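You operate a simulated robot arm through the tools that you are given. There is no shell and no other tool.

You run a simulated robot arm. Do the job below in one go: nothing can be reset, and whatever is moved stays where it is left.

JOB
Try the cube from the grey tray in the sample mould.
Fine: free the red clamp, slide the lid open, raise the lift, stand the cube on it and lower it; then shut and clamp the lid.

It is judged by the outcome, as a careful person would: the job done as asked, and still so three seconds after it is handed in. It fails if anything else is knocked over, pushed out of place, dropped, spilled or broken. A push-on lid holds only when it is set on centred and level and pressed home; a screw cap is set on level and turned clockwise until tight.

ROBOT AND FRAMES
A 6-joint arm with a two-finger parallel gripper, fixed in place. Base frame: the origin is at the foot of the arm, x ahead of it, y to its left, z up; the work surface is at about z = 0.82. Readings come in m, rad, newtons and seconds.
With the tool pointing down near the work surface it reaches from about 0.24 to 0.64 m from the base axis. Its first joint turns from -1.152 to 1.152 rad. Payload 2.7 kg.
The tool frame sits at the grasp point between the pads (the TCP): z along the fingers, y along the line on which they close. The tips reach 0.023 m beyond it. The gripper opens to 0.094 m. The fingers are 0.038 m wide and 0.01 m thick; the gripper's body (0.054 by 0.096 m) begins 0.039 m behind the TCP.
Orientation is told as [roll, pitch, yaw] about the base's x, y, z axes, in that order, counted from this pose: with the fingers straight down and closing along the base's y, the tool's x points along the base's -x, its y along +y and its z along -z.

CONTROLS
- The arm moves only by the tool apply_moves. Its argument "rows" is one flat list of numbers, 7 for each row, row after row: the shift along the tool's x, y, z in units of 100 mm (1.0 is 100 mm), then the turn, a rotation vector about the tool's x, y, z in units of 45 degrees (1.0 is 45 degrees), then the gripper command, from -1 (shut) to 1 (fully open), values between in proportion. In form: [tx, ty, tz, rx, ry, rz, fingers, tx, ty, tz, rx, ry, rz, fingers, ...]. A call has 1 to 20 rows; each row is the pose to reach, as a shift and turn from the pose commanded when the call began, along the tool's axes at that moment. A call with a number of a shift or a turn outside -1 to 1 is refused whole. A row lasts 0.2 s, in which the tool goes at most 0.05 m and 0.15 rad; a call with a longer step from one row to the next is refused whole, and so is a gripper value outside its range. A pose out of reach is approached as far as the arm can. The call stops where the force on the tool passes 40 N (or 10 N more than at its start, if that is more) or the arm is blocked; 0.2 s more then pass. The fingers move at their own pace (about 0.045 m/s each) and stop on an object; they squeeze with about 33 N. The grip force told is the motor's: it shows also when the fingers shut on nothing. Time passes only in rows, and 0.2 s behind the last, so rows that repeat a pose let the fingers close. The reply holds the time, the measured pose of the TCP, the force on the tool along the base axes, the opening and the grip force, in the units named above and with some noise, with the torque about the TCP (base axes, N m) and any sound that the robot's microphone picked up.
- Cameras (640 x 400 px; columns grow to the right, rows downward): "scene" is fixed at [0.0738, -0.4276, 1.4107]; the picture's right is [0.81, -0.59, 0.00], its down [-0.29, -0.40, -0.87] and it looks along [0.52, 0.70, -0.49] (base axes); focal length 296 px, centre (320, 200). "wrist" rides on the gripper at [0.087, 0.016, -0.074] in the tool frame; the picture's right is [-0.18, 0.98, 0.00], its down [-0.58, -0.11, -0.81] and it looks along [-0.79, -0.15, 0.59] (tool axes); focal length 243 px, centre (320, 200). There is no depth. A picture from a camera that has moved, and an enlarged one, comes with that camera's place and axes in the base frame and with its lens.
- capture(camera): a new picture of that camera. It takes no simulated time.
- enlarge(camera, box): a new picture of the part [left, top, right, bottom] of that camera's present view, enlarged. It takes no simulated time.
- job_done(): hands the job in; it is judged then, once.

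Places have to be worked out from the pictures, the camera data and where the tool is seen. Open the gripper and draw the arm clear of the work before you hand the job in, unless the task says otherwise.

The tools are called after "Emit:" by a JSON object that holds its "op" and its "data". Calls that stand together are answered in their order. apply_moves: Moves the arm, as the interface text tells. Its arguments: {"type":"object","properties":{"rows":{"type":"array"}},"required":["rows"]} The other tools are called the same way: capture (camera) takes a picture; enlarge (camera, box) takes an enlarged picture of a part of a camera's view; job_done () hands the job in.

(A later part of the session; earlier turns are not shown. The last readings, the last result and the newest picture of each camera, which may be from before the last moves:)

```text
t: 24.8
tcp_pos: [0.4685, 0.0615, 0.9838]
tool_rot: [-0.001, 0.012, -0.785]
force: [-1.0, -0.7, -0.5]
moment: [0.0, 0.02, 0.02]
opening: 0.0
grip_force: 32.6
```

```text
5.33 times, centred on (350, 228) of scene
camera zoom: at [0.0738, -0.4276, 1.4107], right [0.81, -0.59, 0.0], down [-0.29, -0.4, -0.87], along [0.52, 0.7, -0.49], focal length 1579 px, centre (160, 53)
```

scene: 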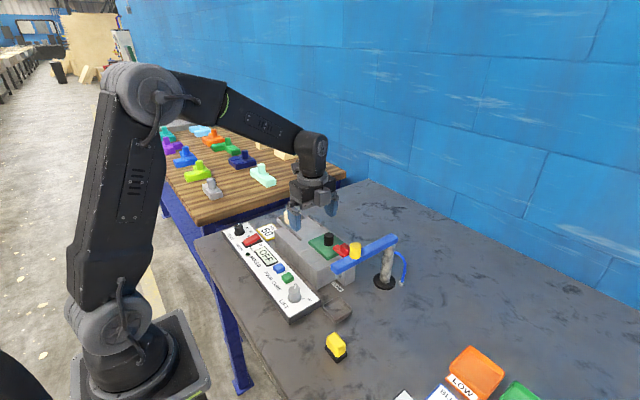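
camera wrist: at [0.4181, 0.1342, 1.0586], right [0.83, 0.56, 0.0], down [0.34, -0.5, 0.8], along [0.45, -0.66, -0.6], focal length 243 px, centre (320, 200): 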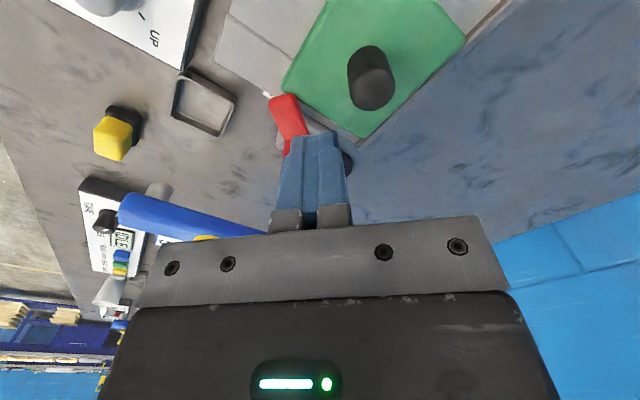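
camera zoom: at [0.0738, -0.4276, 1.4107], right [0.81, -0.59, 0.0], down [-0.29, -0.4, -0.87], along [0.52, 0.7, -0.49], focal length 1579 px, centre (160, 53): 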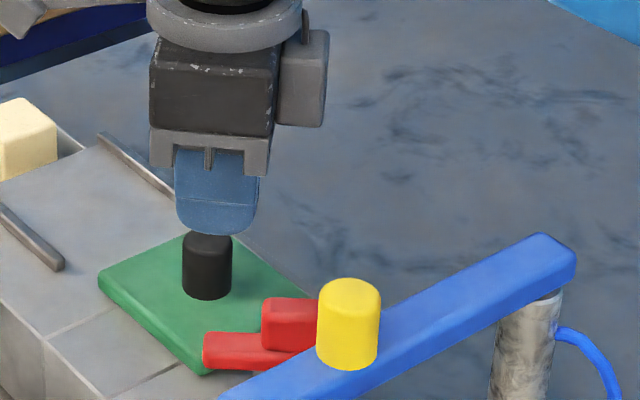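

At this yaw the fingers fit between the bar's side and the lid knob, with roughly 6 mm on each side. I lower them to just above the lid and then push diagonally toward -x,-y.

Emit:
{"op": "apply_moves", "data": {"rows": [0, 0, 0.2, 0, 0, 0, -1, 0, 0, 0.4, 0, 0, 0, -1, 0, 0, 0.5, 0, 0, 0, -1, 0, 0, 0.55, 0, 0, 0, -1, 0, 0, 0.585, 0, 0, 0, -1, 0, 0, 0.585, 0, 0, 0, -1]}}

Emit:
{"op": "capture", "data": {"camera": "wrist"}}

Emit:
{"op": "enlarge", "data": {"camera": "scene", "box": [290, 190, 410, 265]}}

```text
t: 26.2
tcp_pos: [0.4676, 0.0621, 0.9248]
tool_rot: [0.0, 0.012, -0.784]
force: [0.6, -0.3, -0.1]
moment: [0.01, -0.03, 0.01]
opening: 0.0
grip_force: 33.0
```

```text
taken
camera wrist: at [0.4178, 0.1345, 0.9997], right [0.82, 0.57, 0.0], down [0.34, -0.49, 0.8], along [0.45, -0.66, -0.6], focal length 243 px, centre (320, 200)
```

wrist: 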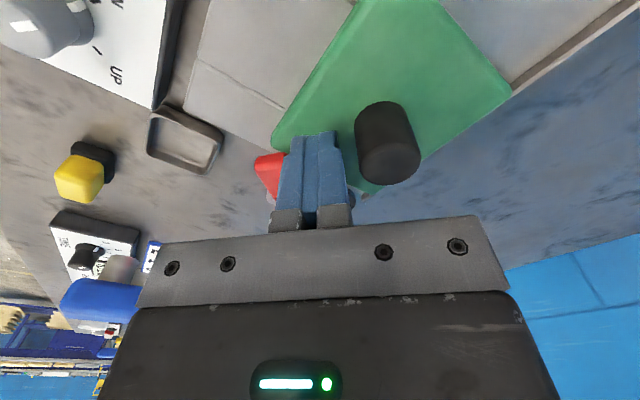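

```text
5.33 times, centred on (350, 228) of scene
camera zoom: at [0.0738, -0.4276, 1.4107], right [0.81, -0.59, 0.0], down [-0.29, -0.4, -0.87], along [0.52, 0.7, -0.49], focal length 1579 px, centre (160, 53)
```

zoom: 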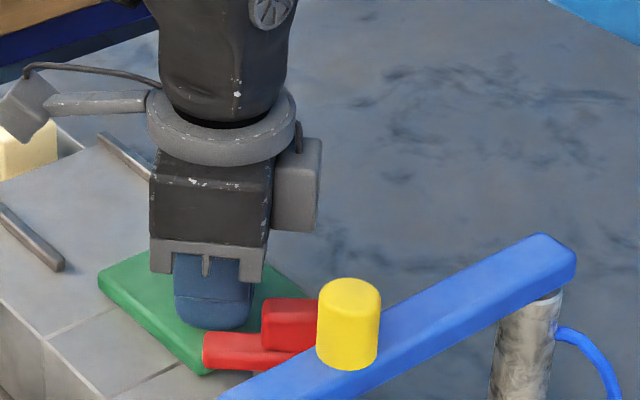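

The fingers are down with no contact. I push along the diagonal in 4 mm steps.

Emit:
{"op": "apply_moves", "data": {"rows": [0, -0.05, 0, 0, 0, 0, -1, 0, -0.09, 0, 0, 0, 0, -1, 0, -0.13, 0, 0, 0, 0, -1, 0.01, -0.17, 0, 0, 0, 0, -1, 0.01, -0.21, 0, 0, 0, 0, -1, 0.02, -0.25, 0, 0, 0, 0, -1, 0.02, -0.29, 0, 0, 0, 0, -1, 0.03, -0.33, 0, 0, 0, 0, -1, 0.03, -0.33, 0, 0, 0, 0, -1]}}

Emit:
{"op": "capture", "data": {"camera": "wrist"}}

Emit:
{"op": "enlarge", "data": {"camera": "scene", "box": [290, 190, 410, 265]}}

```text
t: 28.2
tcp_pos: [0.4416, 0.0421, 0.9262]
tool_rot: [0.0, 0.013, -0.784]
force: [-0.4, 0.0, -0.3]
moment: [-0.02, -0.01, 0.0]
opening: 0.0
grip_force: 33.1
```

```text
taken
camera wrist: at [0.3911, 0.1139, 1.0011], right [0.82, 0.57, 0.0], down [0.34, -0.49, 0.8], along [0.45, -0.66, -0.6], focal length 243 px, centre (320, 200)
```

wrist: 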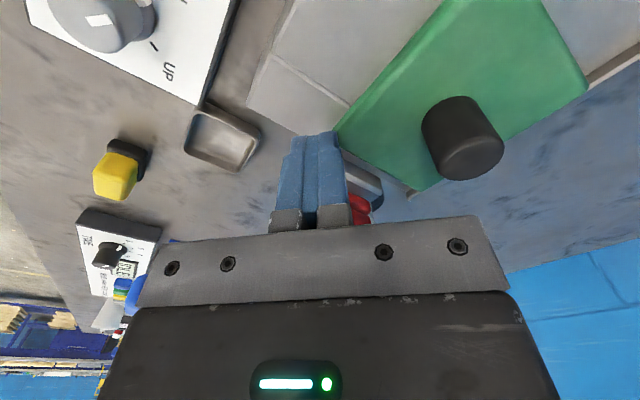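

```text
5.33 times, centred on (350, 228) of scene
camera zoom: at [0.0738, -0.4276, 1.4107], right [0.81, -0.59, 0.0], down [-0.29, -0.4, -0.87], along [0.52, 0.7, -0.49], focal length 1579 px, centre (160, 53)
```

zoom: 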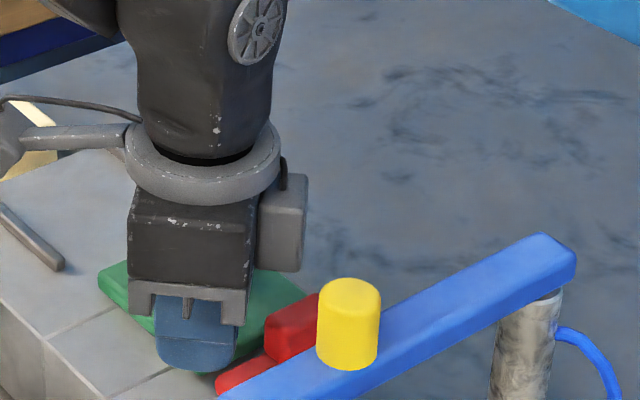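

The bar swung freely this time and appears off the lid. I rise straight up and check.

Emit:
{"op": "apply_moves", "data": {"rows": [0, 0.04, 0, 0, 0, 0, -1, 0, 0.04, -0.3, 0, 0, 0, -1, 0, 0.04, -0.7, 0, 0, 0, -1, 0, 0.04, -0.9, 0, 0, 0, -1, 0, 0.04, -0.9, 0, 0, 0, -1]}}

Emit:
{"op": "capture", "data": {"camera": "wrist"}}

Emit:
{"op": "enlarge", "data": {"camera": "scene", "box": [290, 190, 410, 265]}}

Emit:
{"op": "enlarge", "data": {"camera": "wrist", "box": [240, 0, 480, 160]}}

```text
t: 29.4
tcp_pos: [0.4461, 0.0423, 1.0177]
tool_rot: [0.001, 0.012, -0.784]
force: [0.1, 0.2, 0.4]
moment: [0.0, 0.01, -0.05]
opening: 0.0
grip_force: 33.3
```

```text
taken
camera wrist: at [0.3961, 0.1142, 1.0928], right [0.82, 0.57, 0.0], down [0.34, -0.49, 0.8], along [0.45, -0.66, -0.6], focal length 243 px, centre (320, 200)
```

wrist: 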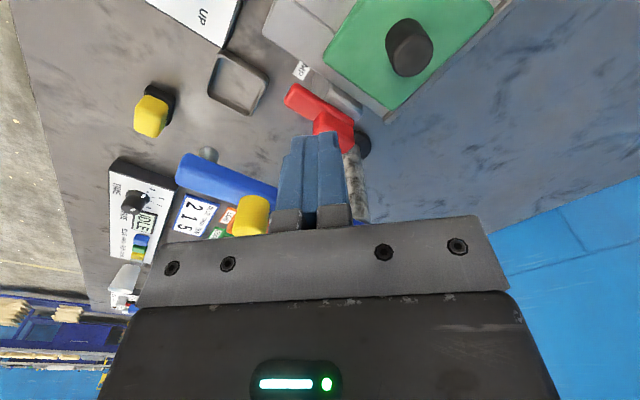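

```text
5.33 times, centred on (350, 228) of scene
camera zoom: at [0.0738, -0.4276, 1.4107], right [0.81, -0.59, 0.0], down [-0.29, -0.4, -0.87], along [0.52, 0.7, -0.49], focal length 1579 px, centre (160, 53)
```

zoom: 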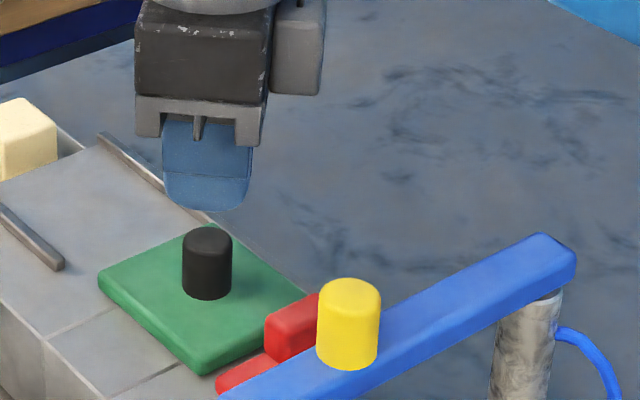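

```text
2.50 times, centred on (360, 80) of wrist
camera zoom: at [0.3961, 0.1142, 1.0928], right [0.82, 0.57, 0.0], down [0.34, -0.49, 0.8], along [0.45, -0.66, -0.6], focal length 606 px, centre (220, 500)
```

zoom: 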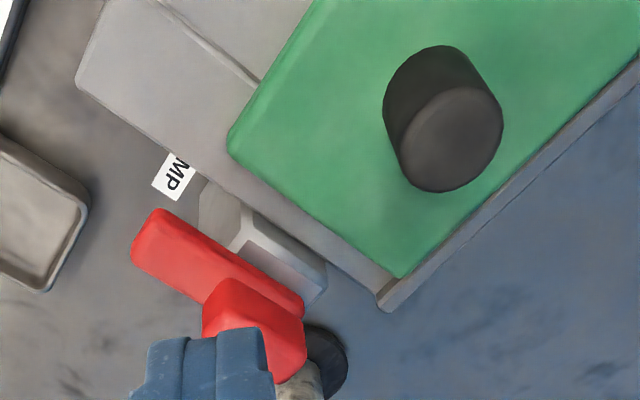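

The clamp now lies along x, completely off the lid. Next I move over the lid knob with the gripper open and closing along y, ready to slide the lid toward +y.

Emit:
{"op": "apply_moves", "data": {"rows": [0.015, 0.1, 0, 0, -0.003, -0.17, 0.2, 0.03, 0.2, 0, 0, -0.006, -0.34, 0.2, 0.045, 0.3, 0.05, 0, -0.008, -0.51, 0.2, 0.06, 0.4, 0.1, 0, -0.01, -0.68, 0.2, 0.075, 0.5, 0.14, 0, -0.013, -0.85, 0.2, 0.085, 0.594, 0.18, 0, -0.015, -1.0, 0.2, 0.085, 0.594, 0.18, 0, -0.015, -1.0, 0.2]}}

Emit:
{"op": "capture", "data": {"camera": "wrist"}}

Emit:
{"op": "enlarge", "data": {"camera": "scene", "box": [260, 180, 420, 280]}}

```text
t: 31.0
tcp_pos: [0.4813, 0.0921, 0.9982]
tool_rot: [0.005, -0.002, 0.003]
force: [0.1, -0.2, 0.1]
moment: [-0.01, -0.02, -0.04]
opening: 0.0565
grip_force: 0.0
```

```text
taken
camera wrist: at [0.3942, 0.1074, 1.0717], right [0.18, 0.98, 0.0], down [0.58, -0.11, 0.81], along [0.79, -0.14, -0.59], focal length 243 px, centre (320, 200)
```

wrist: 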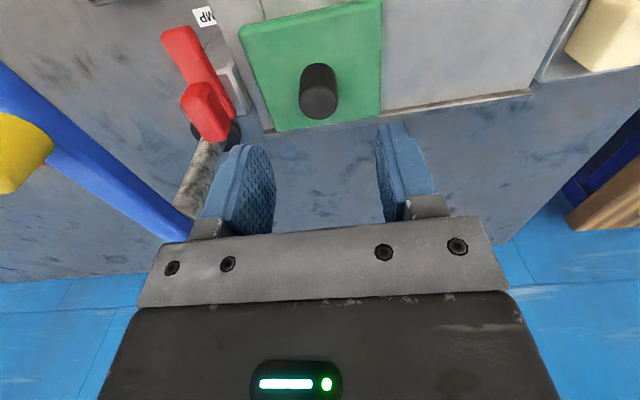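

```text
4.00 times, centred on (340, 230) of scene
camera zoom: at [0.0738, -0.4276, 1.4107], right [0.81, -0.59, 0.0], down [-0.29, -0.4, -0.87], along [0.52, 0.7, -0.49], focal length 1184 px, centre (240, 80)
```

zoom: 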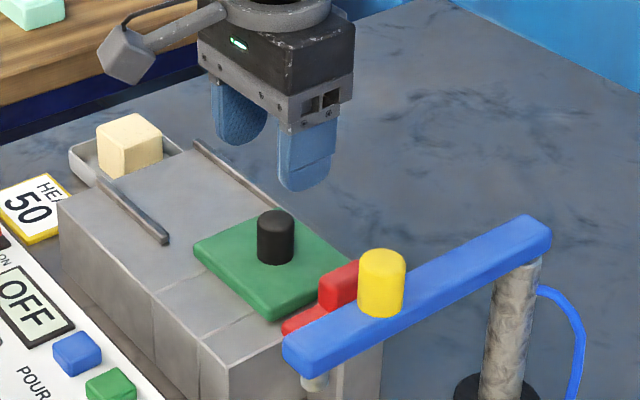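

The knob is centred between the fingers at about (0.484, 0.090). I descend around it and close.

Emit:
{"op": "apply_moves", "data": {"rows": [-0.01, -0.01, 0.25, 0, 0, 0, 0.2, -0.02, -0.02, 0.5, 0, 0, 0, 0.2, -0.02, -0.02, 0.65, 0, 0, 0, 0.2, -0.02, -0.02, 0.735, 0, 0, 0, 0.2, -0.02, -0.02, 0.735, 0, 0, 0, 0.2]}}

Emit:
{"op": "apply_moves", "data": {"rows": [0, 0, 0, 0, 0, 0, -1, 0, 0, 0, 0, 0, 0, -1, 0, 0, 0, 0, 0, 0, -1, 0, 0, 0, 0, 0, 0, -1]}}

Emit:
{"op": "capture", "data": {"camera": "wrist"}}

Emit:
{"op": "enlarge", "data": {"camera": "scene", "box": [260, 180, 420, 280]}}

```text
t: 32.2
tcp_pos: [0.4837, 0.0885, 0.9249]
tool_rot: [0.006, -0.002, 0.002]
force: [-0.5, -0.8, 0.3]
moment: [0.0, -0.05, -0.02]
opening: 0.0565
grip_force: 0.1
```

```text
t: 33.2
tcp_pos: [0.4834, 0.0901, 0.9248]
tool_rot: [0.006, -0.001, 0.002]
force: [0.5, 5.2, -1.4]
moment: [-0.53, -0.1, -0.01]
opening: 0.026
grip_force: 44.9
```

```text
taken
camera wrist: at [0.3957, 0.106, 0.9983], right [0.18, 0.98, 0.0], down [0.58, -0.11, 0.81], along [0.79, -0.14, -0.59], focal length 243 px, centre (320, 200)
```

wrist: 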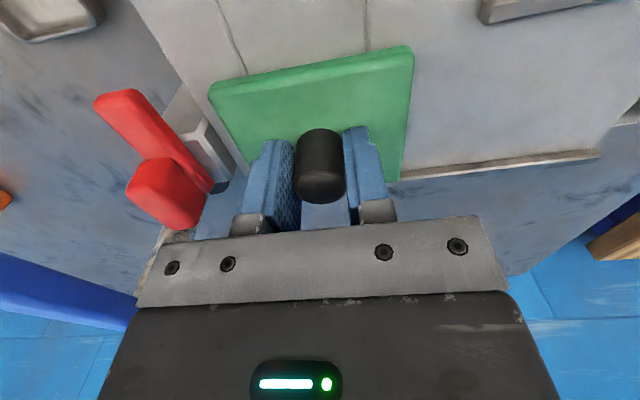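

```text
4.00 times, centred on (340, 230) of scene
camera zoom: at [0.0739, -0.4274, 1.4107], right [0.81, -0.59, 0.0], down [-0.29, -0.4, -0.87], along [0.52, 0.7, -0.49], focal length 1184 px, centre (240, 80)
```

zoom: 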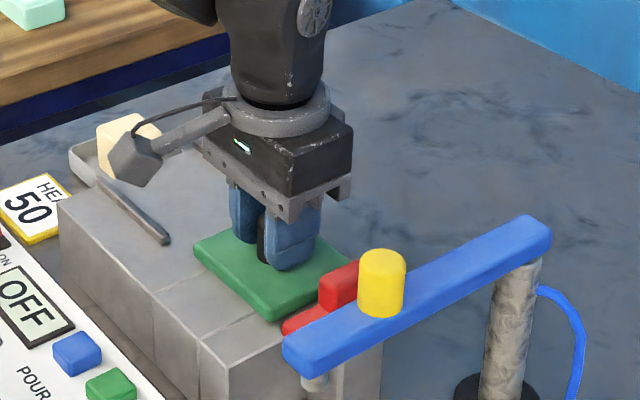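

The knob is held (26 mm). I slide the lid toward +y in small steps and watch the force.

Emit:
{"op": "apply_moves", "data": {"rows": [0, 0.05, 0, 0, 0, 0, -1, 0, 0.1, 0, 0, 0, 0, -1, 0, 0.15, 0, 0, 0, 0, -1, 0, 0.2, 0, 0, 0, 0, -1, 0, 0.25, 0, 0, 0, 0, -1, 0, 0.3, 0, 0, 0, 0, -1, 0, 0.3, 0, 0, 0, 0, -1]}}

Emit:
{"op": "capture", "data": {"camera": "wrist"}}

Emit:
{"op": "enlarge", "data": {"camera": "scene", "box": [260, 180, 420, 280]}}

```text
t: 34.8
tcp_pos: [0.4835, 0.1184, 0.9244]
tool_rot: [0.004, -0.004, 0.002]
force: [12.7, 0.2, -9.9]
moment: [-0.69, 0.54, -0.19]
opening: 0.0255
grip_force: 44.9
```

```text
taken
camera wrist: at [0.3957, 0.1353, 0.9983], right [0.18, 0.98, 0.01], down [0.58, -0.11, 0.81], along [0.79, -0.14, -0.59], focal length 243 px, centre (320, 200)
```

wrist: 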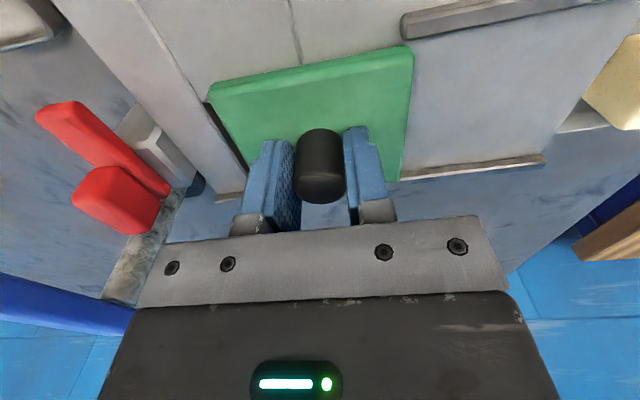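

```text
4.00 times, centred on (340, 230) of scene
camera zoom: at [0.0743, -0.4276, 1.4107], right [0.81, -0.59, 0.0], down [-0.29, -0.4, -0.87], along [0.52, 0.7, -0.49], focal length 1184 px, centre (240, 80)
```

zoom: 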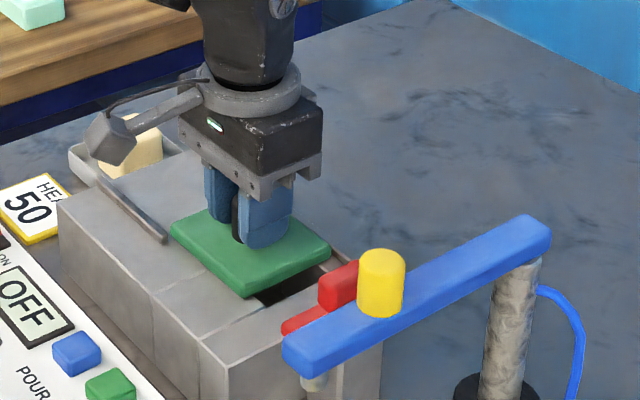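

The lid slides freely and the well is appearing behind it. I continue along +y.

Emit:
{"op": "apply_moves", "data": {"rows": [0, 0.06, 0, 0, 0, 0, -1, 0, 0.12, 0, 0, 0, 0, -1, 0, 0.18, 0, 0, 0, 0, -1, 0, 0.24, 0, 0, 0, 0, -1, 0, 0.3, 0, 0, 0, 0, -1, 0, 0.36, 0, 0, 0, 0, -1, 0, 0.42, 0, 0, 0, 0, -1, 0, 0.48, 0, 0, 0, 0, -1, 0, 0.54, 0, 0, 0, 0, -1, 0, 0.54, 0, 0, 0, 0, -1]}}

Emit:
{"op": "capture", "data": {"camera": "wrist"}}

Emit:
{"op": "enlarge", "data": {"camera": "scene", "box": [260, 180, 420, 280]}}

```text
t: 37.0
tcp_pos: [0.4821, 0.1735, 0.9259]
tool_rot: [0.004, 0.001, 0.002]
force: [3.3, -0.4, -13.6]
moment: [-0.78, 0.78, -0.02]
opening: 0.0255
grip_force: 45.2
```

```text
taken
camera wrist: at [0.3959, 0.1898, 0.9987], right [0.18, 0.98, 0.0], down [0.58, -0.11, 0.81], along [0.79, -0.15, -0.59], focal length 243 px, centre (320, 200)
```

wrist: 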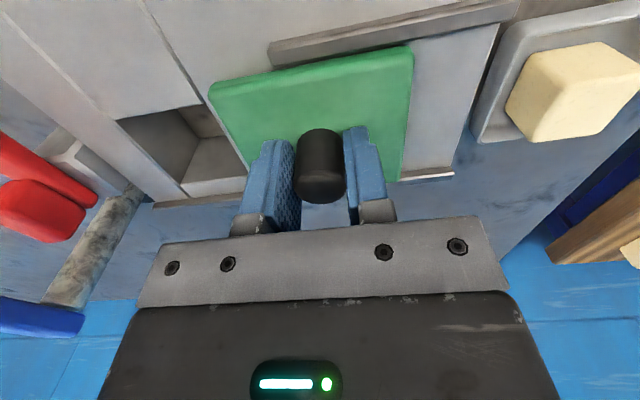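

```text
4.00 times, centred on (340, 230) of scene
camera zoom: at [0.0742, -0.4275, 1.4107], right [0.81, -0.59, 0.0], down [-0.29, -0.4, -0.87], along [0.52, 0.7, -0.49], focal length 1184 px, centre (240, 80)
```

zoom: 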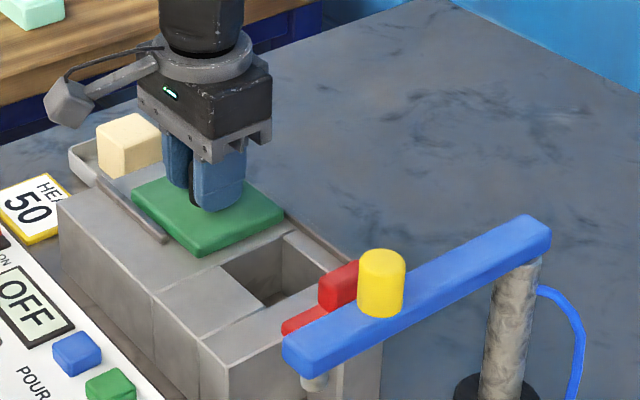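

The well is uncovered. I slide a little further, to the stop or another 15 mm, for clearance when placing the cube.

Emit:
{"op": "apply_moves", "data": {"rows": [0, 0.05, 0, 0, 0, 0, -1, 0, 0.1, 0, 0, 0, 0, -1, 0, 0.15, 0, 0, 0, 0, -1, 0, 0.15, 0, 0, 0, 0, -1]}}

Emit:
{"op": "enlarge", "data": {"camera": "scene", "box": [260, 180, 420, 280]}}

```text
t: 38.0
tcp_pos: [0.4824, 0.1882, 0.9247]
tool_rot: [0.005, -0.001, 0.001]
force: [-3.0, 1.3, -7.8]
moment: [-0.55, 0.07, -0.15]
opening: 0.0257
grip_force: 45.1
```

```text
4.00 times, centred on (340, 230) of scene
camera zoom: at [0.0739, -0.4275, 1.4107], right [0.81, -0.59, 0.0], down [-0.29, -0.4, -0.87], along [0.52, 0.7, -0.49], focal length 1184 px, centre (240, 80)
```

zoom: 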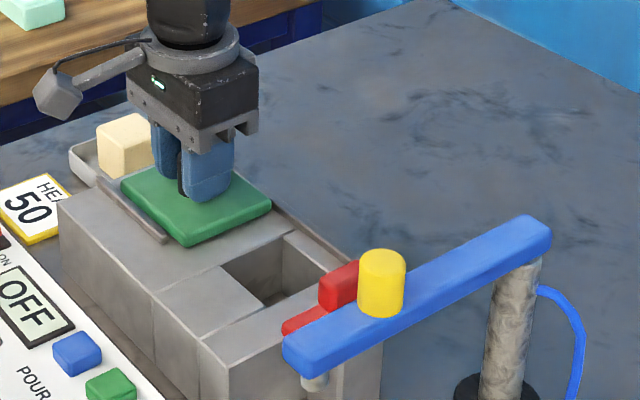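

The well is fully clear. I release the knob and rise, then look at the well and the LIFT knob.

Emit:
{"op": "apply_moves", "data": {"rows": [0, 0, 0, 0, 0, 0, 0.3, 0, 0, 0, 0, 0, 0, 0.3, 0, 0, 0, 0, 0, 0, 0.3, 0, 0, -0.4, 0, 0, 0, 0.3, 0, 0, -0.8, 0, 0, 0, 0.3, 0, 0, -1.0, 0, 0, 0, 0.3, 0, 0, -1.0, 0, 0, 0, 0.3]}}

Emit:
{"op": "capture", "data": {"camera": "wrist"}}

Emit:
{"op": "enlarge", "data": {"camera": "scene", "box": [260, 180, 420, 280]}}

```text
t: 39.6
tcp_pos: [0.4821, 0.1862, 1.0261]
tool_rot: [0.003, -0.002, 0.002]
force: [-0.5, -0.1, 0.5]
moment: [-0.02, 0.02, 0.0]
opening: 0.0611
grip_force: 0.0
```

```text
taken
camera wrist: at [0.3951, 0.203, 1.0986], right [0.18, 0.98, 0.0], down [0.58, -0.11, 0.81], along [0.79, -0.14, -0.59], focal length 243 px, centre (320, 200)
```

wrist: 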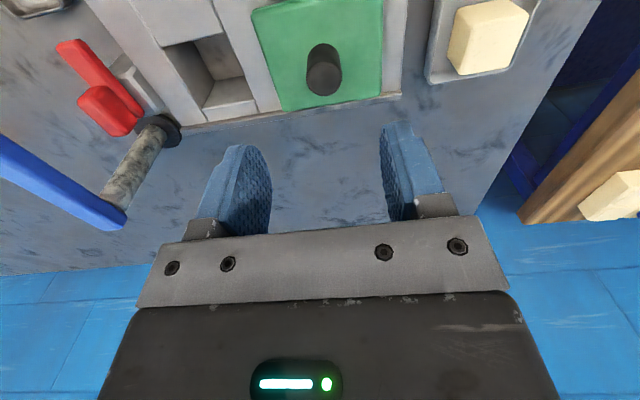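

```text
4.00 times, centred on (340, 230) of scene
camera zoom: at [0.0738, -0.4276, 1.4107], right [0.81, -0.59, 0.0], down [-0.29, -0.4, -0.87], along [0.52, 0.7, -0.49], focal length 1184 px, centre (240, 80)
```

zoom: 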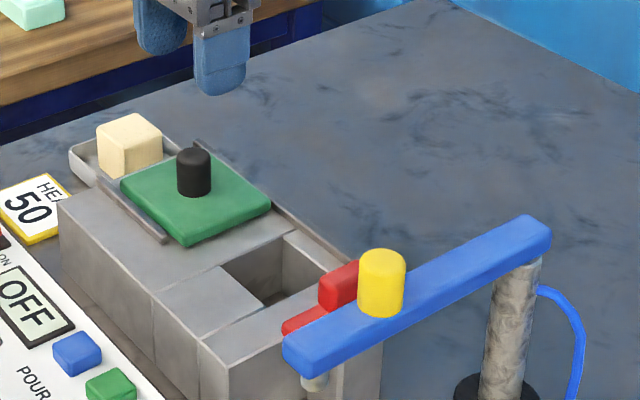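

The well is open and the lid rests between its rails. Now I go over to the LIFT knob, which I put at about (0.331, 0.027), keeping high for a closer look.

Emit:
{"op": "apply_moves", "data": {"rows": [0.22, -0.22, 0, 0, 0, 0, 0.1, 0.45, -0.45, 0, 0, 0, 0, 0.1, 0.68, -0.68, 0, 0, 0, 0, 0.1, 0.9, -0.9, 0, 0, 0, 0, 0.1]}}

Emit:
{"op": "apply_moves", "data": {"rows": [0.2, -0.23, 0, 0, 0, 0, 0.1, 0.4, -0.46, 0, 0, 0, 0, 0.1, 0.61, -0.69, 0.1, 0, 0, 0, 0.1, 0.61, -0.69, 0.2, 0, 0, 0, 0.1, 0.61, -0.69, 0.2, 0, 0, 0, 0.1]}}

Emit:
{"op": "capture", "data": {"camera": "wrist"}}

Emit:
{"op": "enlarge", "data": {"camera": "wrist", "box": [220, 20, 420, 145]}}

Emit:
{"op": "capture", "data": {"camera": "scene"}}

```text
t: 40.6
tcp_pos: [0.3939, 0.0964, 1.0252]
tool_rot: [0.005, 0.0, 0.0]
force: [1.3, -0.4, 0.7]
moment: [0.01, -0.02, 0.0]
opening: 0.0515
grip_force: 0.2
```

```text
t: 41.8
tcp_pos: [0.33, 0.0309, 1.0043]
tool_rot: [0.005, 0.0, 0.001]
force: [0.5, -0.5, -0.7]
moment: [-0.04, -0.02, -0.02]
opening: 0.0517
grip_force: 0.0
```

```text
taken
camera wrist: at [0.2426, 0.0465, 1.0782], right [0.18, 0.98, 0.0], down [0.58, -0.11, 0.81], along [0.79, -0.14, -0.59], focal length 243 px, centre (320, 200)
```

wrist: 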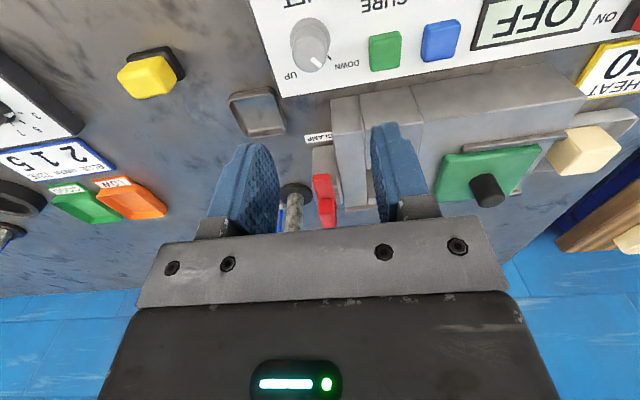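

```text
3.20 times, centred on (320, 82) of wrist
camera zoom: at [0.2426, 0.0465, 1.0782], right [0.18, 0.98, 0.0], down [0.58, -0.11, 0.81], along [0.79, -0.14, -0.59], focal length 776 px, centre (320, 576)
```

zoom: 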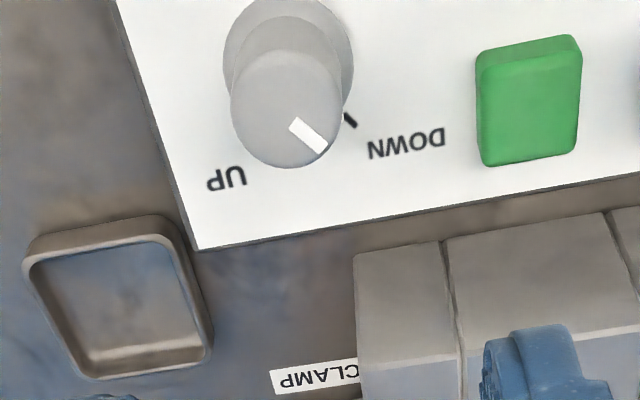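

```text
taken
```

scene: 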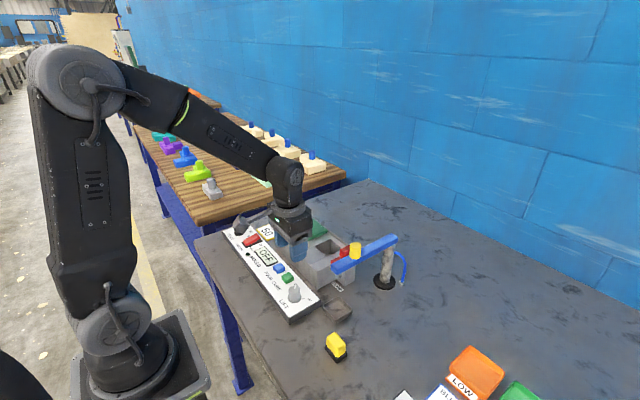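

The LIFT knob's top centre is at about (0.327, 0.023, 0.870), with its pointer about 38° left at DOWN and UP mirrored on the right. I pre-turn the gripper +40° and start down over it.

Emit:
{"op": "apply_moves", "data": {"rows": [0.01, -0.02, 0.05, 0, 0, -0.18, 0.1, 0.02, -0.04, 0.1, 0, 0, -0.36, 0.1, 0.03, -0.06, 0.2, 0, 0, -0.54, 0.1, 0.03, -0.08, 0.35, 0, 0, -0.72, 0.1, 0.03, -0.08, 0.5, 0, 0, -0.889, 0.1, 0.03, -0.08, 0.6, 0, 0, -0.889, 0.1, 0.03, -0.08, 0.6, 0, 0, -0.889, 0.1]}}

Emit:
{"op": "capture", "data": {"camera": "wrist"}}

Emit:
{"op": "enlarge", "data": {"camera": "scene", "box": [240, 220, 360, 320]}}

```text
t: 43.4
tcp_pos: [0.3302, 0.0205, 0.9441]
tool_rot: [0.002, -0.005, 0.701]
force: [0.1, 0.1, 0.1]
moment: [0.0, 0.0, -0.02]
opening: 0.0515
grip_force: 0.0
```

```text
taken
camera wrist: at [0.2519, -0.0226, 1.0179], right [-0.49, 0.87, 0.0], down [0.51, 0.29, 0.81], along [0.7, 0.4, -0.59], focal length 243 px, centre (320, 200)
```

wrist: 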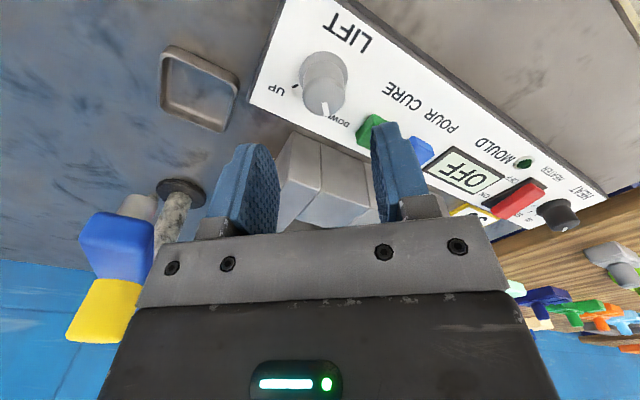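

```text
4.00 times, centred on (300, 270) of scene
camera zoom: at [0.0738, -0.4276, 1.4107], right [0.81, -0.59, 0.0], down [-0.29, -0.4, -0.87], along [0.52, 0.7, -0.49], focal length 1184 px, centre (400, -80)
```

zoom: 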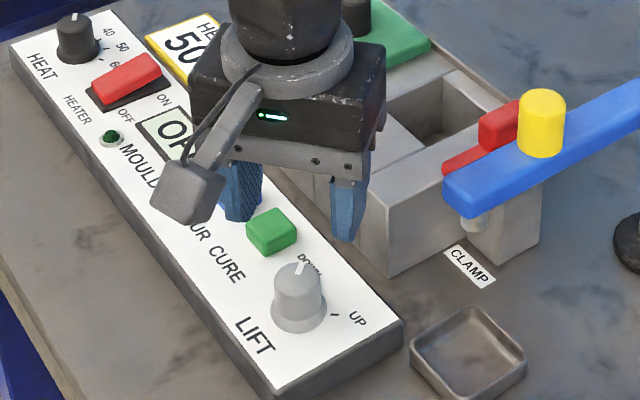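

Both views agree the knob centre is at about (0.327, 0.022). I correct by 3 mm, lower the pads around the knob, and close gently.

Emit:
{"op": "apply_moves", "data": {"rows": [0.014, 0.034, 0.15, 0, 0, 0, 0.1, 0.014, 0.034, 0.35, 0, 0, 0, 0.1, 0.014, 0.034, 0.5, 0, 0, 0, 0.1, 0.014, 0.034, 0.6, 0, 0, 0, 0.1, 0.014, 0.034, 0.65, 0, 0, 0, 0.1, 0.014, 0.034, 0.65, 0, 0, 0, 0.1]}}

Emit:
{"op": "capture", "data": {"camera": "wrist"}}

Emit:
{"op": "enlarge", "data": {"camera": "scene", "box": [240, 220, 360, 320]}}

```text
t: 44.8
tcp_pos: [0.3257, 0.0236, 0.8772]
tool_rot: [0.002, -0.004, 0.699]
force: [-0.5, -0.4, -0.5]
moment: [0.03, -0.03, 0.01]
opening: 0.0516
grip_force: 0.1
```

```text
taken
camera wrist: at [0.248, -0.0195, 0.9513], right [-0.49, 0.87, 0.0], down [0.51, 0.29, 0.81], along [0.7, 0.4, -0.59], focal length 243 px, centre (320, 200)
```

wrist: 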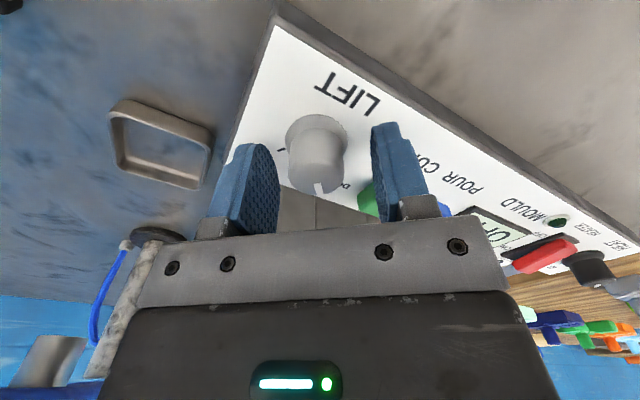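

```text
4.00 times, centred on (300, 270) of scene
camera zoom: at [0.0738, -0.4276, 1.4107], right [0.81, -0.59, 0.0], down [-0.29, -0.4, -0.87], along [0.52, 0.7, -0.49], focal length 1184 px, centre (400, -80)
```

zoom: 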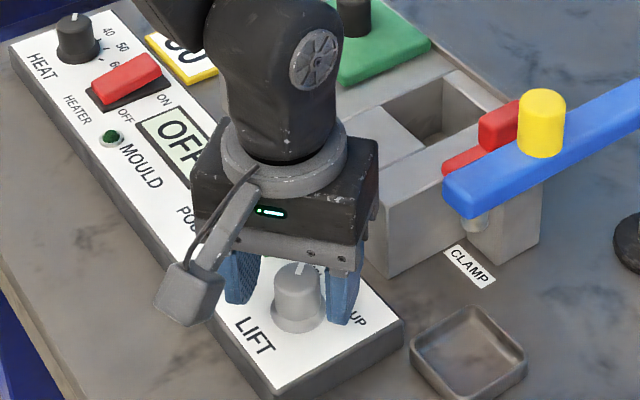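

The knob sits centrally between the pads and nothing is touching. I close on it.

Emit:
{"op": "apply_moves", "data": {"rows": [0, 0, 0, 0, 0, 0, -1, 0, 0, 0, 0, 0, 0, -1, 0, 0, 0, 0, 0, 0, -1, 0, 0, 0, 0, 0, 0, -1]}}

Emit:
{"op": "capture", "data": {"camera": "wrist"}}

```text
t: 46.0
tcp_pos: [0.327, 0.0227, 0.8784]
tool_rot: [-0.001, -0.008, 0.699]
force: [5.6, -7.2, -4.0]
moment: [0.03, 0.44, -0.01]
opening: 0.0276
grip_force: 45.0
stopped in row 4: the force on the tool passed its limit at 41 N (the readings are from after the stop); the commanded pose is now the measured one
```

```text
taken
camera wrist: at [0.2494, -0.0207, 0.9513], right [-0.49, 0.87, 0.0], down [0.51, 0.29, 0.81], along [0.71, 0.4, -0.59], focal length 243 px, centre (320, 200)
```

wrist: 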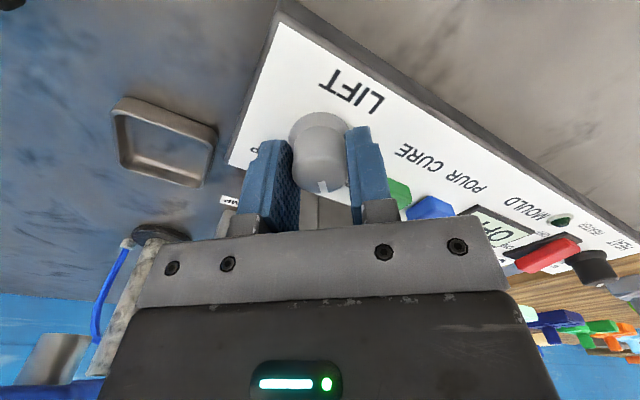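

The knob is gripped (27.6 mm), and the arm centred itself on it. I turn it clockwise toward UP, 45° first.

Emit:
{"op": "apply_moves", "data": {"rows": [0, 0, 0, 0, 0, 0.15, -1, 0, 0, 0, 0, 0, 0.3, -1, 0, 0, 0, 0, 0, 0.45, -1, 0, 0, 0, 0, 0, 0.6, -1, 0, 0, 0, 0, 0, 0.75, -1, 0, 0, 0, 0, 0, 0.9, -1, 0, 0, 0, 0, 0, 0.9, -1]}}

Emit:
{"op": "capture", "data": {"camera": "wrist"}}

Emit:
{"op": "enlarge", "data": {"camera": "scene", "box": [240, 220, 360, 320]}}

```text
t: 47.6
tcp_pos: [0.3277, 0.022, 0.878]
tool_rot: [0.005, -0.006, -0.007]
force: [4.5, -0.2, -16.0]
moment: [-0.46, -1.24, -0.01]
opening: 0.0277
grip_force: 44.8
```

```text
taken
camera wrist: at [0.2396, 0.04, 0.9516], right [0.19, 0.98, 0.01], down [0.58, -0.12, 0.81], along [0.79, -0.15, -0.59], focal length 243 px, centre (320, 200)
```

wrist: 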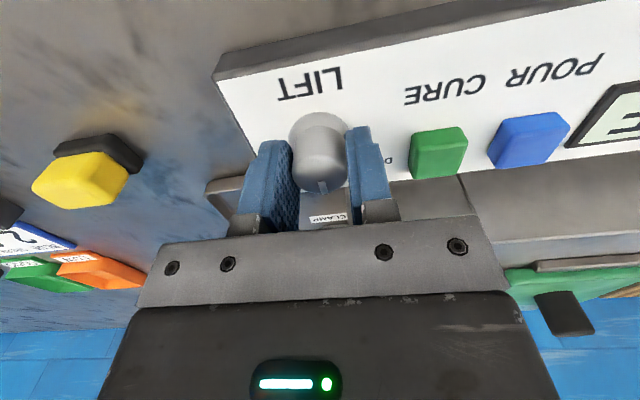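

```text
4.00 times, centred on (300, 270) of scene
camera zoom: at [0.0741, -0.4276, 1.4107], right [0.81, -0.59, 0.0], down [-0.29, -0.4, -0.87], along [0.52, 0.7, -0.49], focal length 1184 px, centre (400, -80)
```

zoom: 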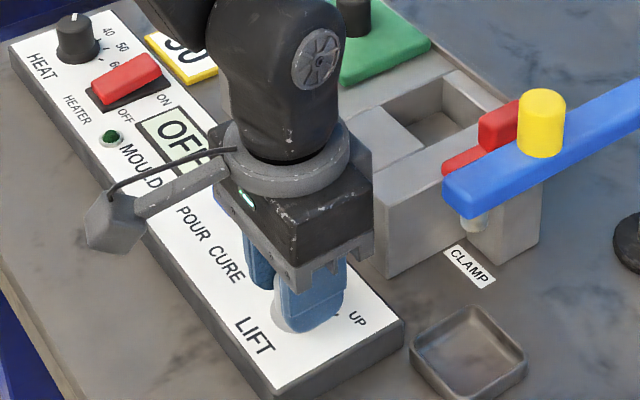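

The knob turned with the gripper and the lift floor is rising in the well. I turn on toward UP.

Emit:
{"op": "apply_moves", "data": {"rows": [0, 0, 0, 0, 0, 0.15, -1, 0, 0, 0, 0, 0, 0.3, -1, 0, 0, 0, 0, 0, 0.45, -1, 0, 0, 0, 0, 0, 0.6, -1, 0, 0, 0, 0, 0, 0.75, -1, 0, 0, 0, 0, 0, 0.85, -1, 0, 0, 0, 0, 0, 0.85, -1]}}

Emit:
{"op": "capture", "data": {"camera": "wrist"}}

Emit:
{"op": "enlarge", "data": {"camera": "scene", "box": [240, 220, 360, 320]}}

```text
t: 49.2
tcp_pos: [0.3272, 0.0226, 0.878]
tool_rot: [0.007, -0.002, -0.677]
force: [9.6, -0.3, -18.4]
moment: [-0.9, -0.38, -0.01]
opening: 0.0277
grip_force: 45.3
```

```text
taken
camera wrist: at [0.2687, 0.0903, 0.952], right [0.76, 0.65, 0.01], down [0.38, -0.45, 0.81], along [0.53, -0.61, -0.59], focal length 243 px, centre (320, 200)
```

wrist: 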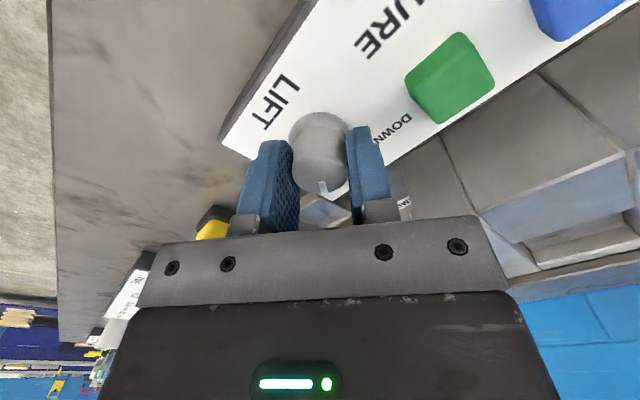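

```text
4.00 times, centred on (300, 270) of scene
camera zoom: at [0.0742, -0.4276, 1.4107], right [0.81, -0.59, 0.0], down [-0.29, -0.4, -0.87], along [0.52, 0.7, -0.49], focal length 1184 px, centre (400, -80)
```

zoom: 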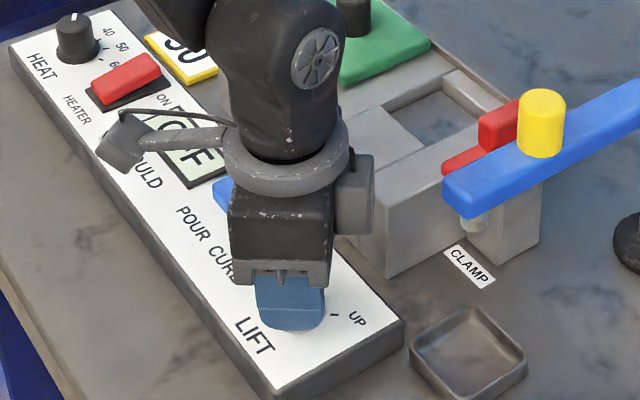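

The lift floor is now close to the rim. I release the knob, rise, and read the pointer against the UP mark.

Emit:
{"op": "apply_moves", "data": {"rows": [0, 0, 0, 0, 0, 0, 0.1, 0, 0, 0, 0, 0, 0, 0.1, 0, 0, 0, 0, 0, 0, 0.1, 0, 0, -0.4, 0, 0, 0, 0.1, 0, 0, -0.8, 0, 0, 0, 0.1, 0, 0, -1.0, 0, 0, 0, 0.1, 0, 0, -1.0, 0, 0, 0, 0.1]}}

Emit:
{"op": "capture", "data": {"camera": "wrist"}}

Emit:
{"op": "enlarge", "data": {"camera": "wrist", "box": [240, 0, 440, 125]}}

Emit:
{"op": "enlarge", "data": {"camera": "scene", "box": [240, 200, 400, 320]}}

```text
t: 50.8
tcp_pos: [0.326, 0.0239, 0.9782]
tool_rot: [0.008, -0.001, -0.675]
force: [-0.6, 0.1, 0.9]
moment: [-0.01, 0.02, 0.0]
opening: 0.0516
grip_force: 0.0
```

```text
taken
camera wrist: at [0.2672, 0.0908, 1.052], right [0.76, 0.65, 0.01], down [0.38, -0.45, 0.81], along [0.53, -0.61, -0.59], focal length 243 px, centre (320, 200)
```

wrist: 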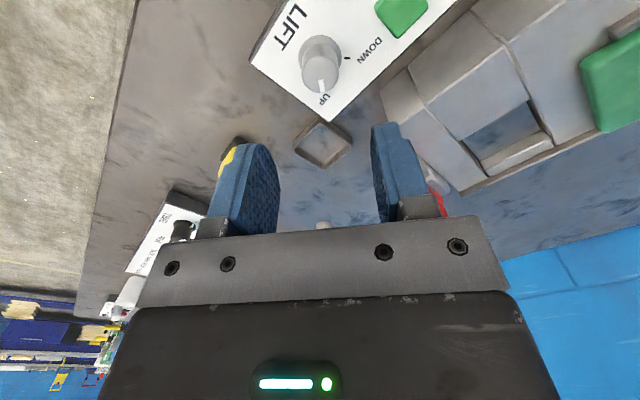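

```text
3.20 times, centred on (340, 62) of wrist
camera zoom: at [0.2672, 0.0908, 1.052], right [0.76, 0.65, 0.01], down [0.38, -0.45, 0.81], along [0.53, -0.61, -0.59], focal length 776 px, centre (256, 640)
```

zoom: 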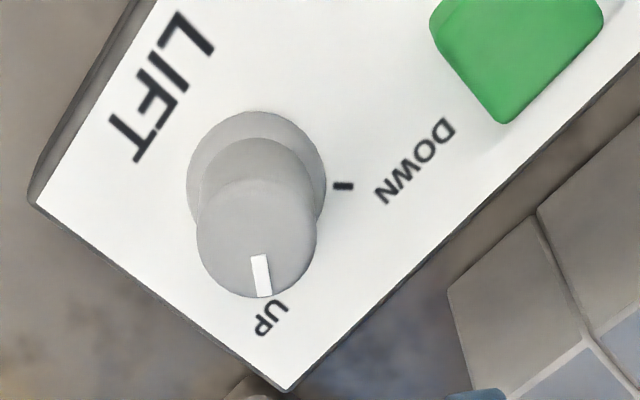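

```text
3.33 times, centred on (320, 260) of scene
camera zoom: at [0.0738, -0.4276, 1.4107], right [0.81, -0.59, 0.0], down [-0.29, -0.4, -0.87], along [0.52, 0.7, -0.49], focal length 987 px, centre (320, 0)
```

zoom: 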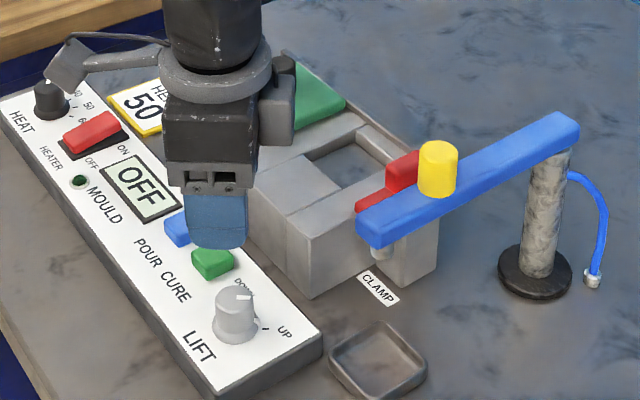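

The pointer now reads about 43° right, at the UP mark. I go over the well to check how high the lift platform stands.

Emit:
{"op": "apply_moves", "data": {"rows": [-0.05, 0.15, -0.1, 0, 0, -0.15, 0.1, -0.1, 0.3, -0.2, 0, 0, -0.3, 0.1, -0.16, 0.45, -0.3, 0, 0, -0.45, 0.1, -0.21, 0.6, -0.4, 0, 0, -0.6, 0.1, -0.26, 0.75, -0.45, 0, 0, -0.75, 0.1, -0.312, 0.89, -0.5, 0, 0, -0.86, 0.1, -0.312, 0.89, -0.5, 0, 0, -0.86, 0.1]}}

Emit:
{"op": "apply_moves", "data": {"rows": [-0.17, 0.08, 0, 0, 0, 0, 1, -0.34, 0.16, 0, 0, 0, 0, 1, -0.34, 0.16, 0, 0, 0, 0, 1]}}

Emit:
{"op": "capture", "data": {"camera": "wrist"}}

Emit:
{"op": "enlarge", "data": {"camera": "wrist", "box": [220, 20, 420, 145]}}

Emit:
{"op": "enlarge", "data": {"camera": "scene", "box": [300, 210, 380, 270]}}

```text
t: 52.4
tcp_pos: [0.4069, 0.074, 1.0288]
tool_rot: [0.003, -0.005, 0.005]
force: [-0.1, 0.8, 0.5]
moment: [0.0, 0.02, 0.03]
opening: 0.052
grip_force: 0.0
```

```text
t: 53.2
tcp_pos: [0.4406, 0.0887, 1.0306]
tool_rot: [0.004, -0.004, 0.0]
force: [0.1, -0.1, 1.0]
moment: [0.02, -0.01, 0.0]
opening: 0.0939
grip_force: 0.1
```

```text
taken
camera wrist: at [0.3528, 0.1054, 1.1037], right [0.18, 0.98, 0.01], down [0.58, -0.11, 0.81], along [0.8, -0.14, -0.59], focal length 243 px, centre (320, 200)
```

wrist: 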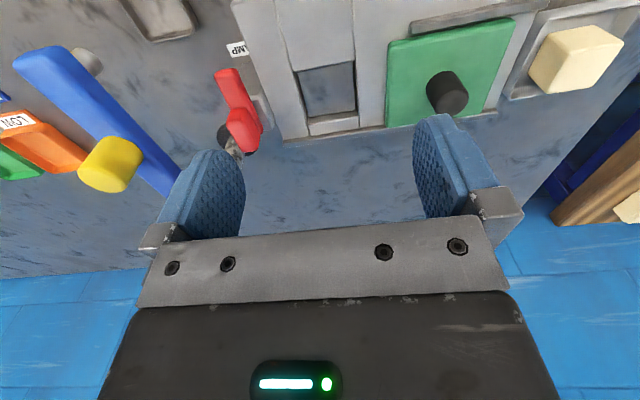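

```text
3.20 times, centred on (320, 82) of wrist
camera zoom: at [0.3528, 0.1054, 1.1037], right [0.18, 0.98, 0.01], down [0.58, -0.11, 0.81], along [0.8, -0.14, -0.59], focal length 776 px, centre (320, 576)
```

zoom: 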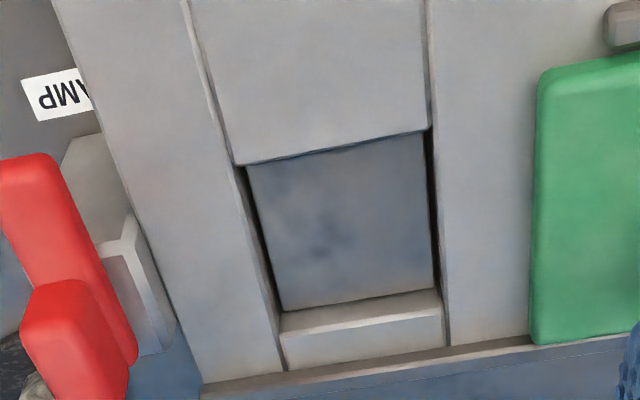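

```text
6.67 times, centred on (340, 240) of scene
camera zoom: at [0.0739, -0.4276, 1.4107], right [0.81, -0.59, 0.0], down [-0.29, -0.4, -0.87], along [0.52, 0.7, -0.49], focal length 1974 px, centre (187, -67)
```

zoom: 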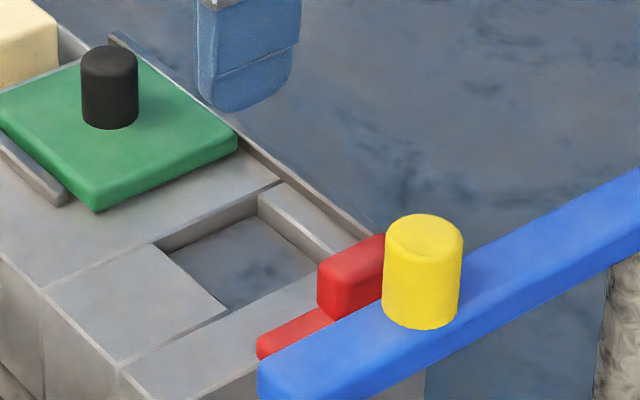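

The platform is about 10 mm below the rim. The well spans roughly x 0.452–0.507 and y 0.065–0.117, with its centre near (0.480, 0.091). Now I move high over to the cube tray for a close look.

Emit:
{"op": "apply_moves", "data": {"rows": [0, 0.3, 0, 0, 0, 0, 1, 0, 0.6, 0, 0, 0, 0, 1, 0, 1.0, 0, 0, 0, 0, 1]}}

Emit:
{"op": "apply_moves", "data": {"rows": [0, 0.3, 0, 0, 0, 0, 1, 0, 0.6, 0, 0, 0, 0, 1, 0, 1.0, 0, 0, 0, 0, 1]}}

Emit:
{"op": "apply_moves", "data": {"rows": [-0.05, 0.3, 0, 0, 0, 0, 1, -0.1, 0.4, 0, 0, 0, 0, 1, -0.1, 0.4, 0, 0, 0, 0, 1]}}

Emit:
{"op": "capture", "data": {"camera": "wrist"}}

Emit:
{"op": "enlarge", "data": {"camera": "wrist", "box": [220, 20, 420, 145]}}

Emit:
{"op": "enlarge", "data": {"camera": "scene", "box": [240, 170, 360, 245]}}

```text
t: 54.0
tcp_pos: [0.4395, 0.1889, 1.0293]
tool_rot: [0.003, -0.007, 0.0]
force: [-0.1, 0.0, -0.1]
moment: [0.0, -0.02, -0.02]
opening: 0.094
grip_force: 0.0
```

```text
t: 54.8
tcp_pos: [0.4407, 0.2907, 1.0291]
tool_rot: [0.003, -0.006, 0.0]
force: [0.0, -0.1, 0.3]
moment: [-0.02, 0.02, -0.01]
opening: 0.094
grip_force: 0.1
```

```text
t: 55.6
tcp_pos: [0.4497, 0.3301, 1.0301]
tool_rot: [0.005, -0.006, 0.001]
force: [-0.6, -0.5, 0.0]
moment: [0.02, 0.02, 0.0]
opening: 0.0938
grip_force: 0.0
```

```text
taken
camera wrist: at [0.3623, 0.346, 1.1042], right [0.18, 0.98, 0.01], down [0.58, -0.11, 0.81], along [0.8, -0.15, -0.59], focal length 243 px, centre (320, 200)
```

wrist: 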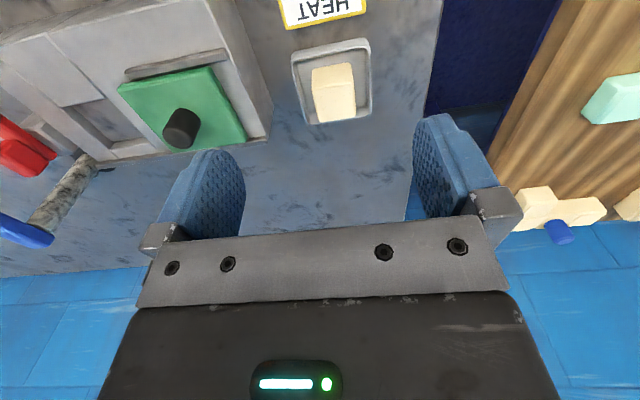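

```text
3.20 times, centred on (320, 82) of wrist
camera zoom: at [0.3623, 0.346, 1.1042], right [0.18, 0.98, 0.01], down [0.58, -0.11, 0.81], along [0.8, -0.15, -0.59], focal length 776 px, centre (320, 576)
```

zoom: 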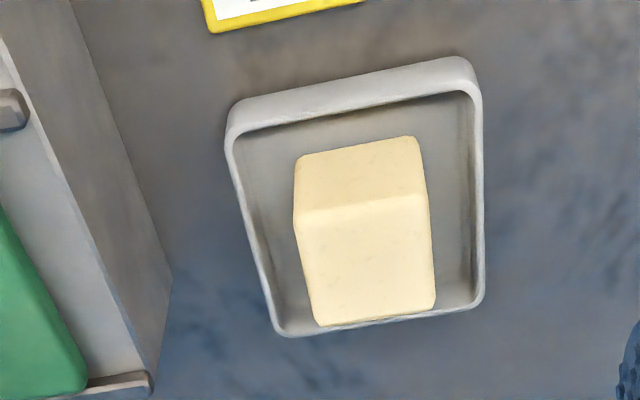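

```text
5.33 times, centred on (300, 208) of scene
camera zoom: at [0.0738, -0.4276, 1.4107], right [0.81, -0.59, 0.0], down [-0.29, -0.4, -0.87], along [0.52, 0.7, -0.49], focal length 1579 px, centre (427, 160)
```

zoom: 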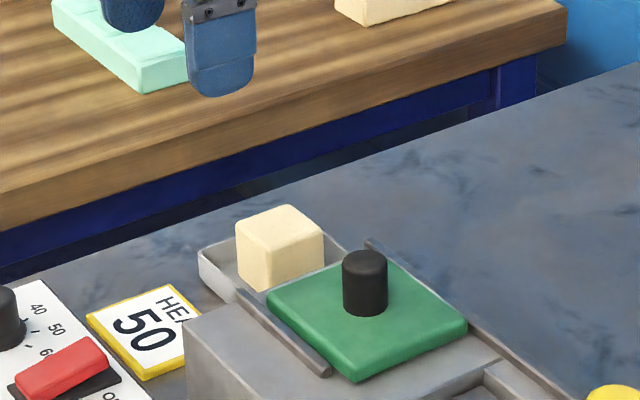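

The cube is about 40 mm, square to the axes, with its centre near (0.511, 0.335) and its top at z≈0.865; the tray rim is near 0.838. I move above it with the gripper partly open.

Emit:
{"op": "apply_moves", "data": {"rows": [-0.2, 0.02, 0.2, 0, 0, 0, 0.3, -0.4, 0.04, 0.4, 0, 0, 0, 0.3, -0.62, 0.05, 0.6, 0, 0.007, 0, 0.3, -0.62, 0.05, 0.85, 0, 0.007, 0, 0.3, -0.62, 0.05, 0.95, 0, 0.007, 0, 0.3, -0.62, 0.05, 0.95, 0, 0.007, 0, 0.3]}}

Emit:
{"op": "capture", "data": {"camera": "wrist"}}

Emit:
{"op": "enlarge", "data": {"camera": "scene", "box": [240, 170, 360, 245]}}

```text
t: 57.0
tcp_pos: [0.5141, 0.3354, 0.935]
tool_rot: [0.004, 0.0, 0.001]
force: [0.6, -0.5, -1.1]
moment: [0.0, -0.01, 0.02]
opening: 0.0613
grip_force: 0.0
```

```text
taken
camera wrist: at [0.4255, 0.3513, 1.0094], right [0.18, 0.98, 0.0], down [0.58, -0.11, 0.81], along [0.79, -0.14, -0.59], focal length 243 px, centre (320, 200)
```

wrist: 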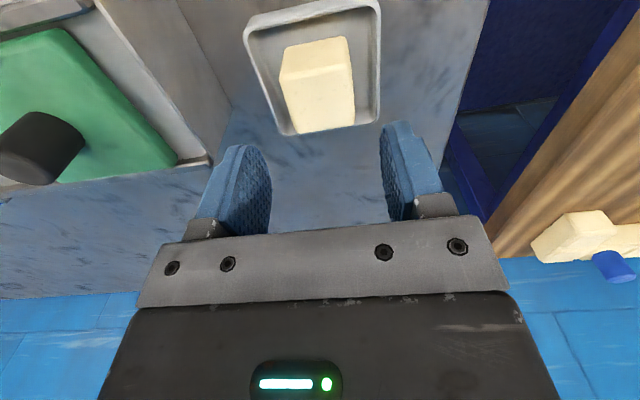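

```text
5.33 times, centred on (300, 208) of scene
camera zoom: at [0.0738, -0.4276, 1.4107], right [0.81, -0.59, 0.0], down [-0.29, -0.4, -0.87], along [0.52, 0.7, -0.49], focal length 1579 px, centre (427, 160)
```

zoom: 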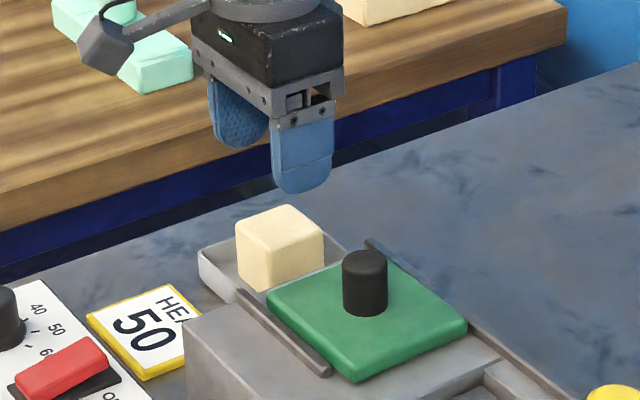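

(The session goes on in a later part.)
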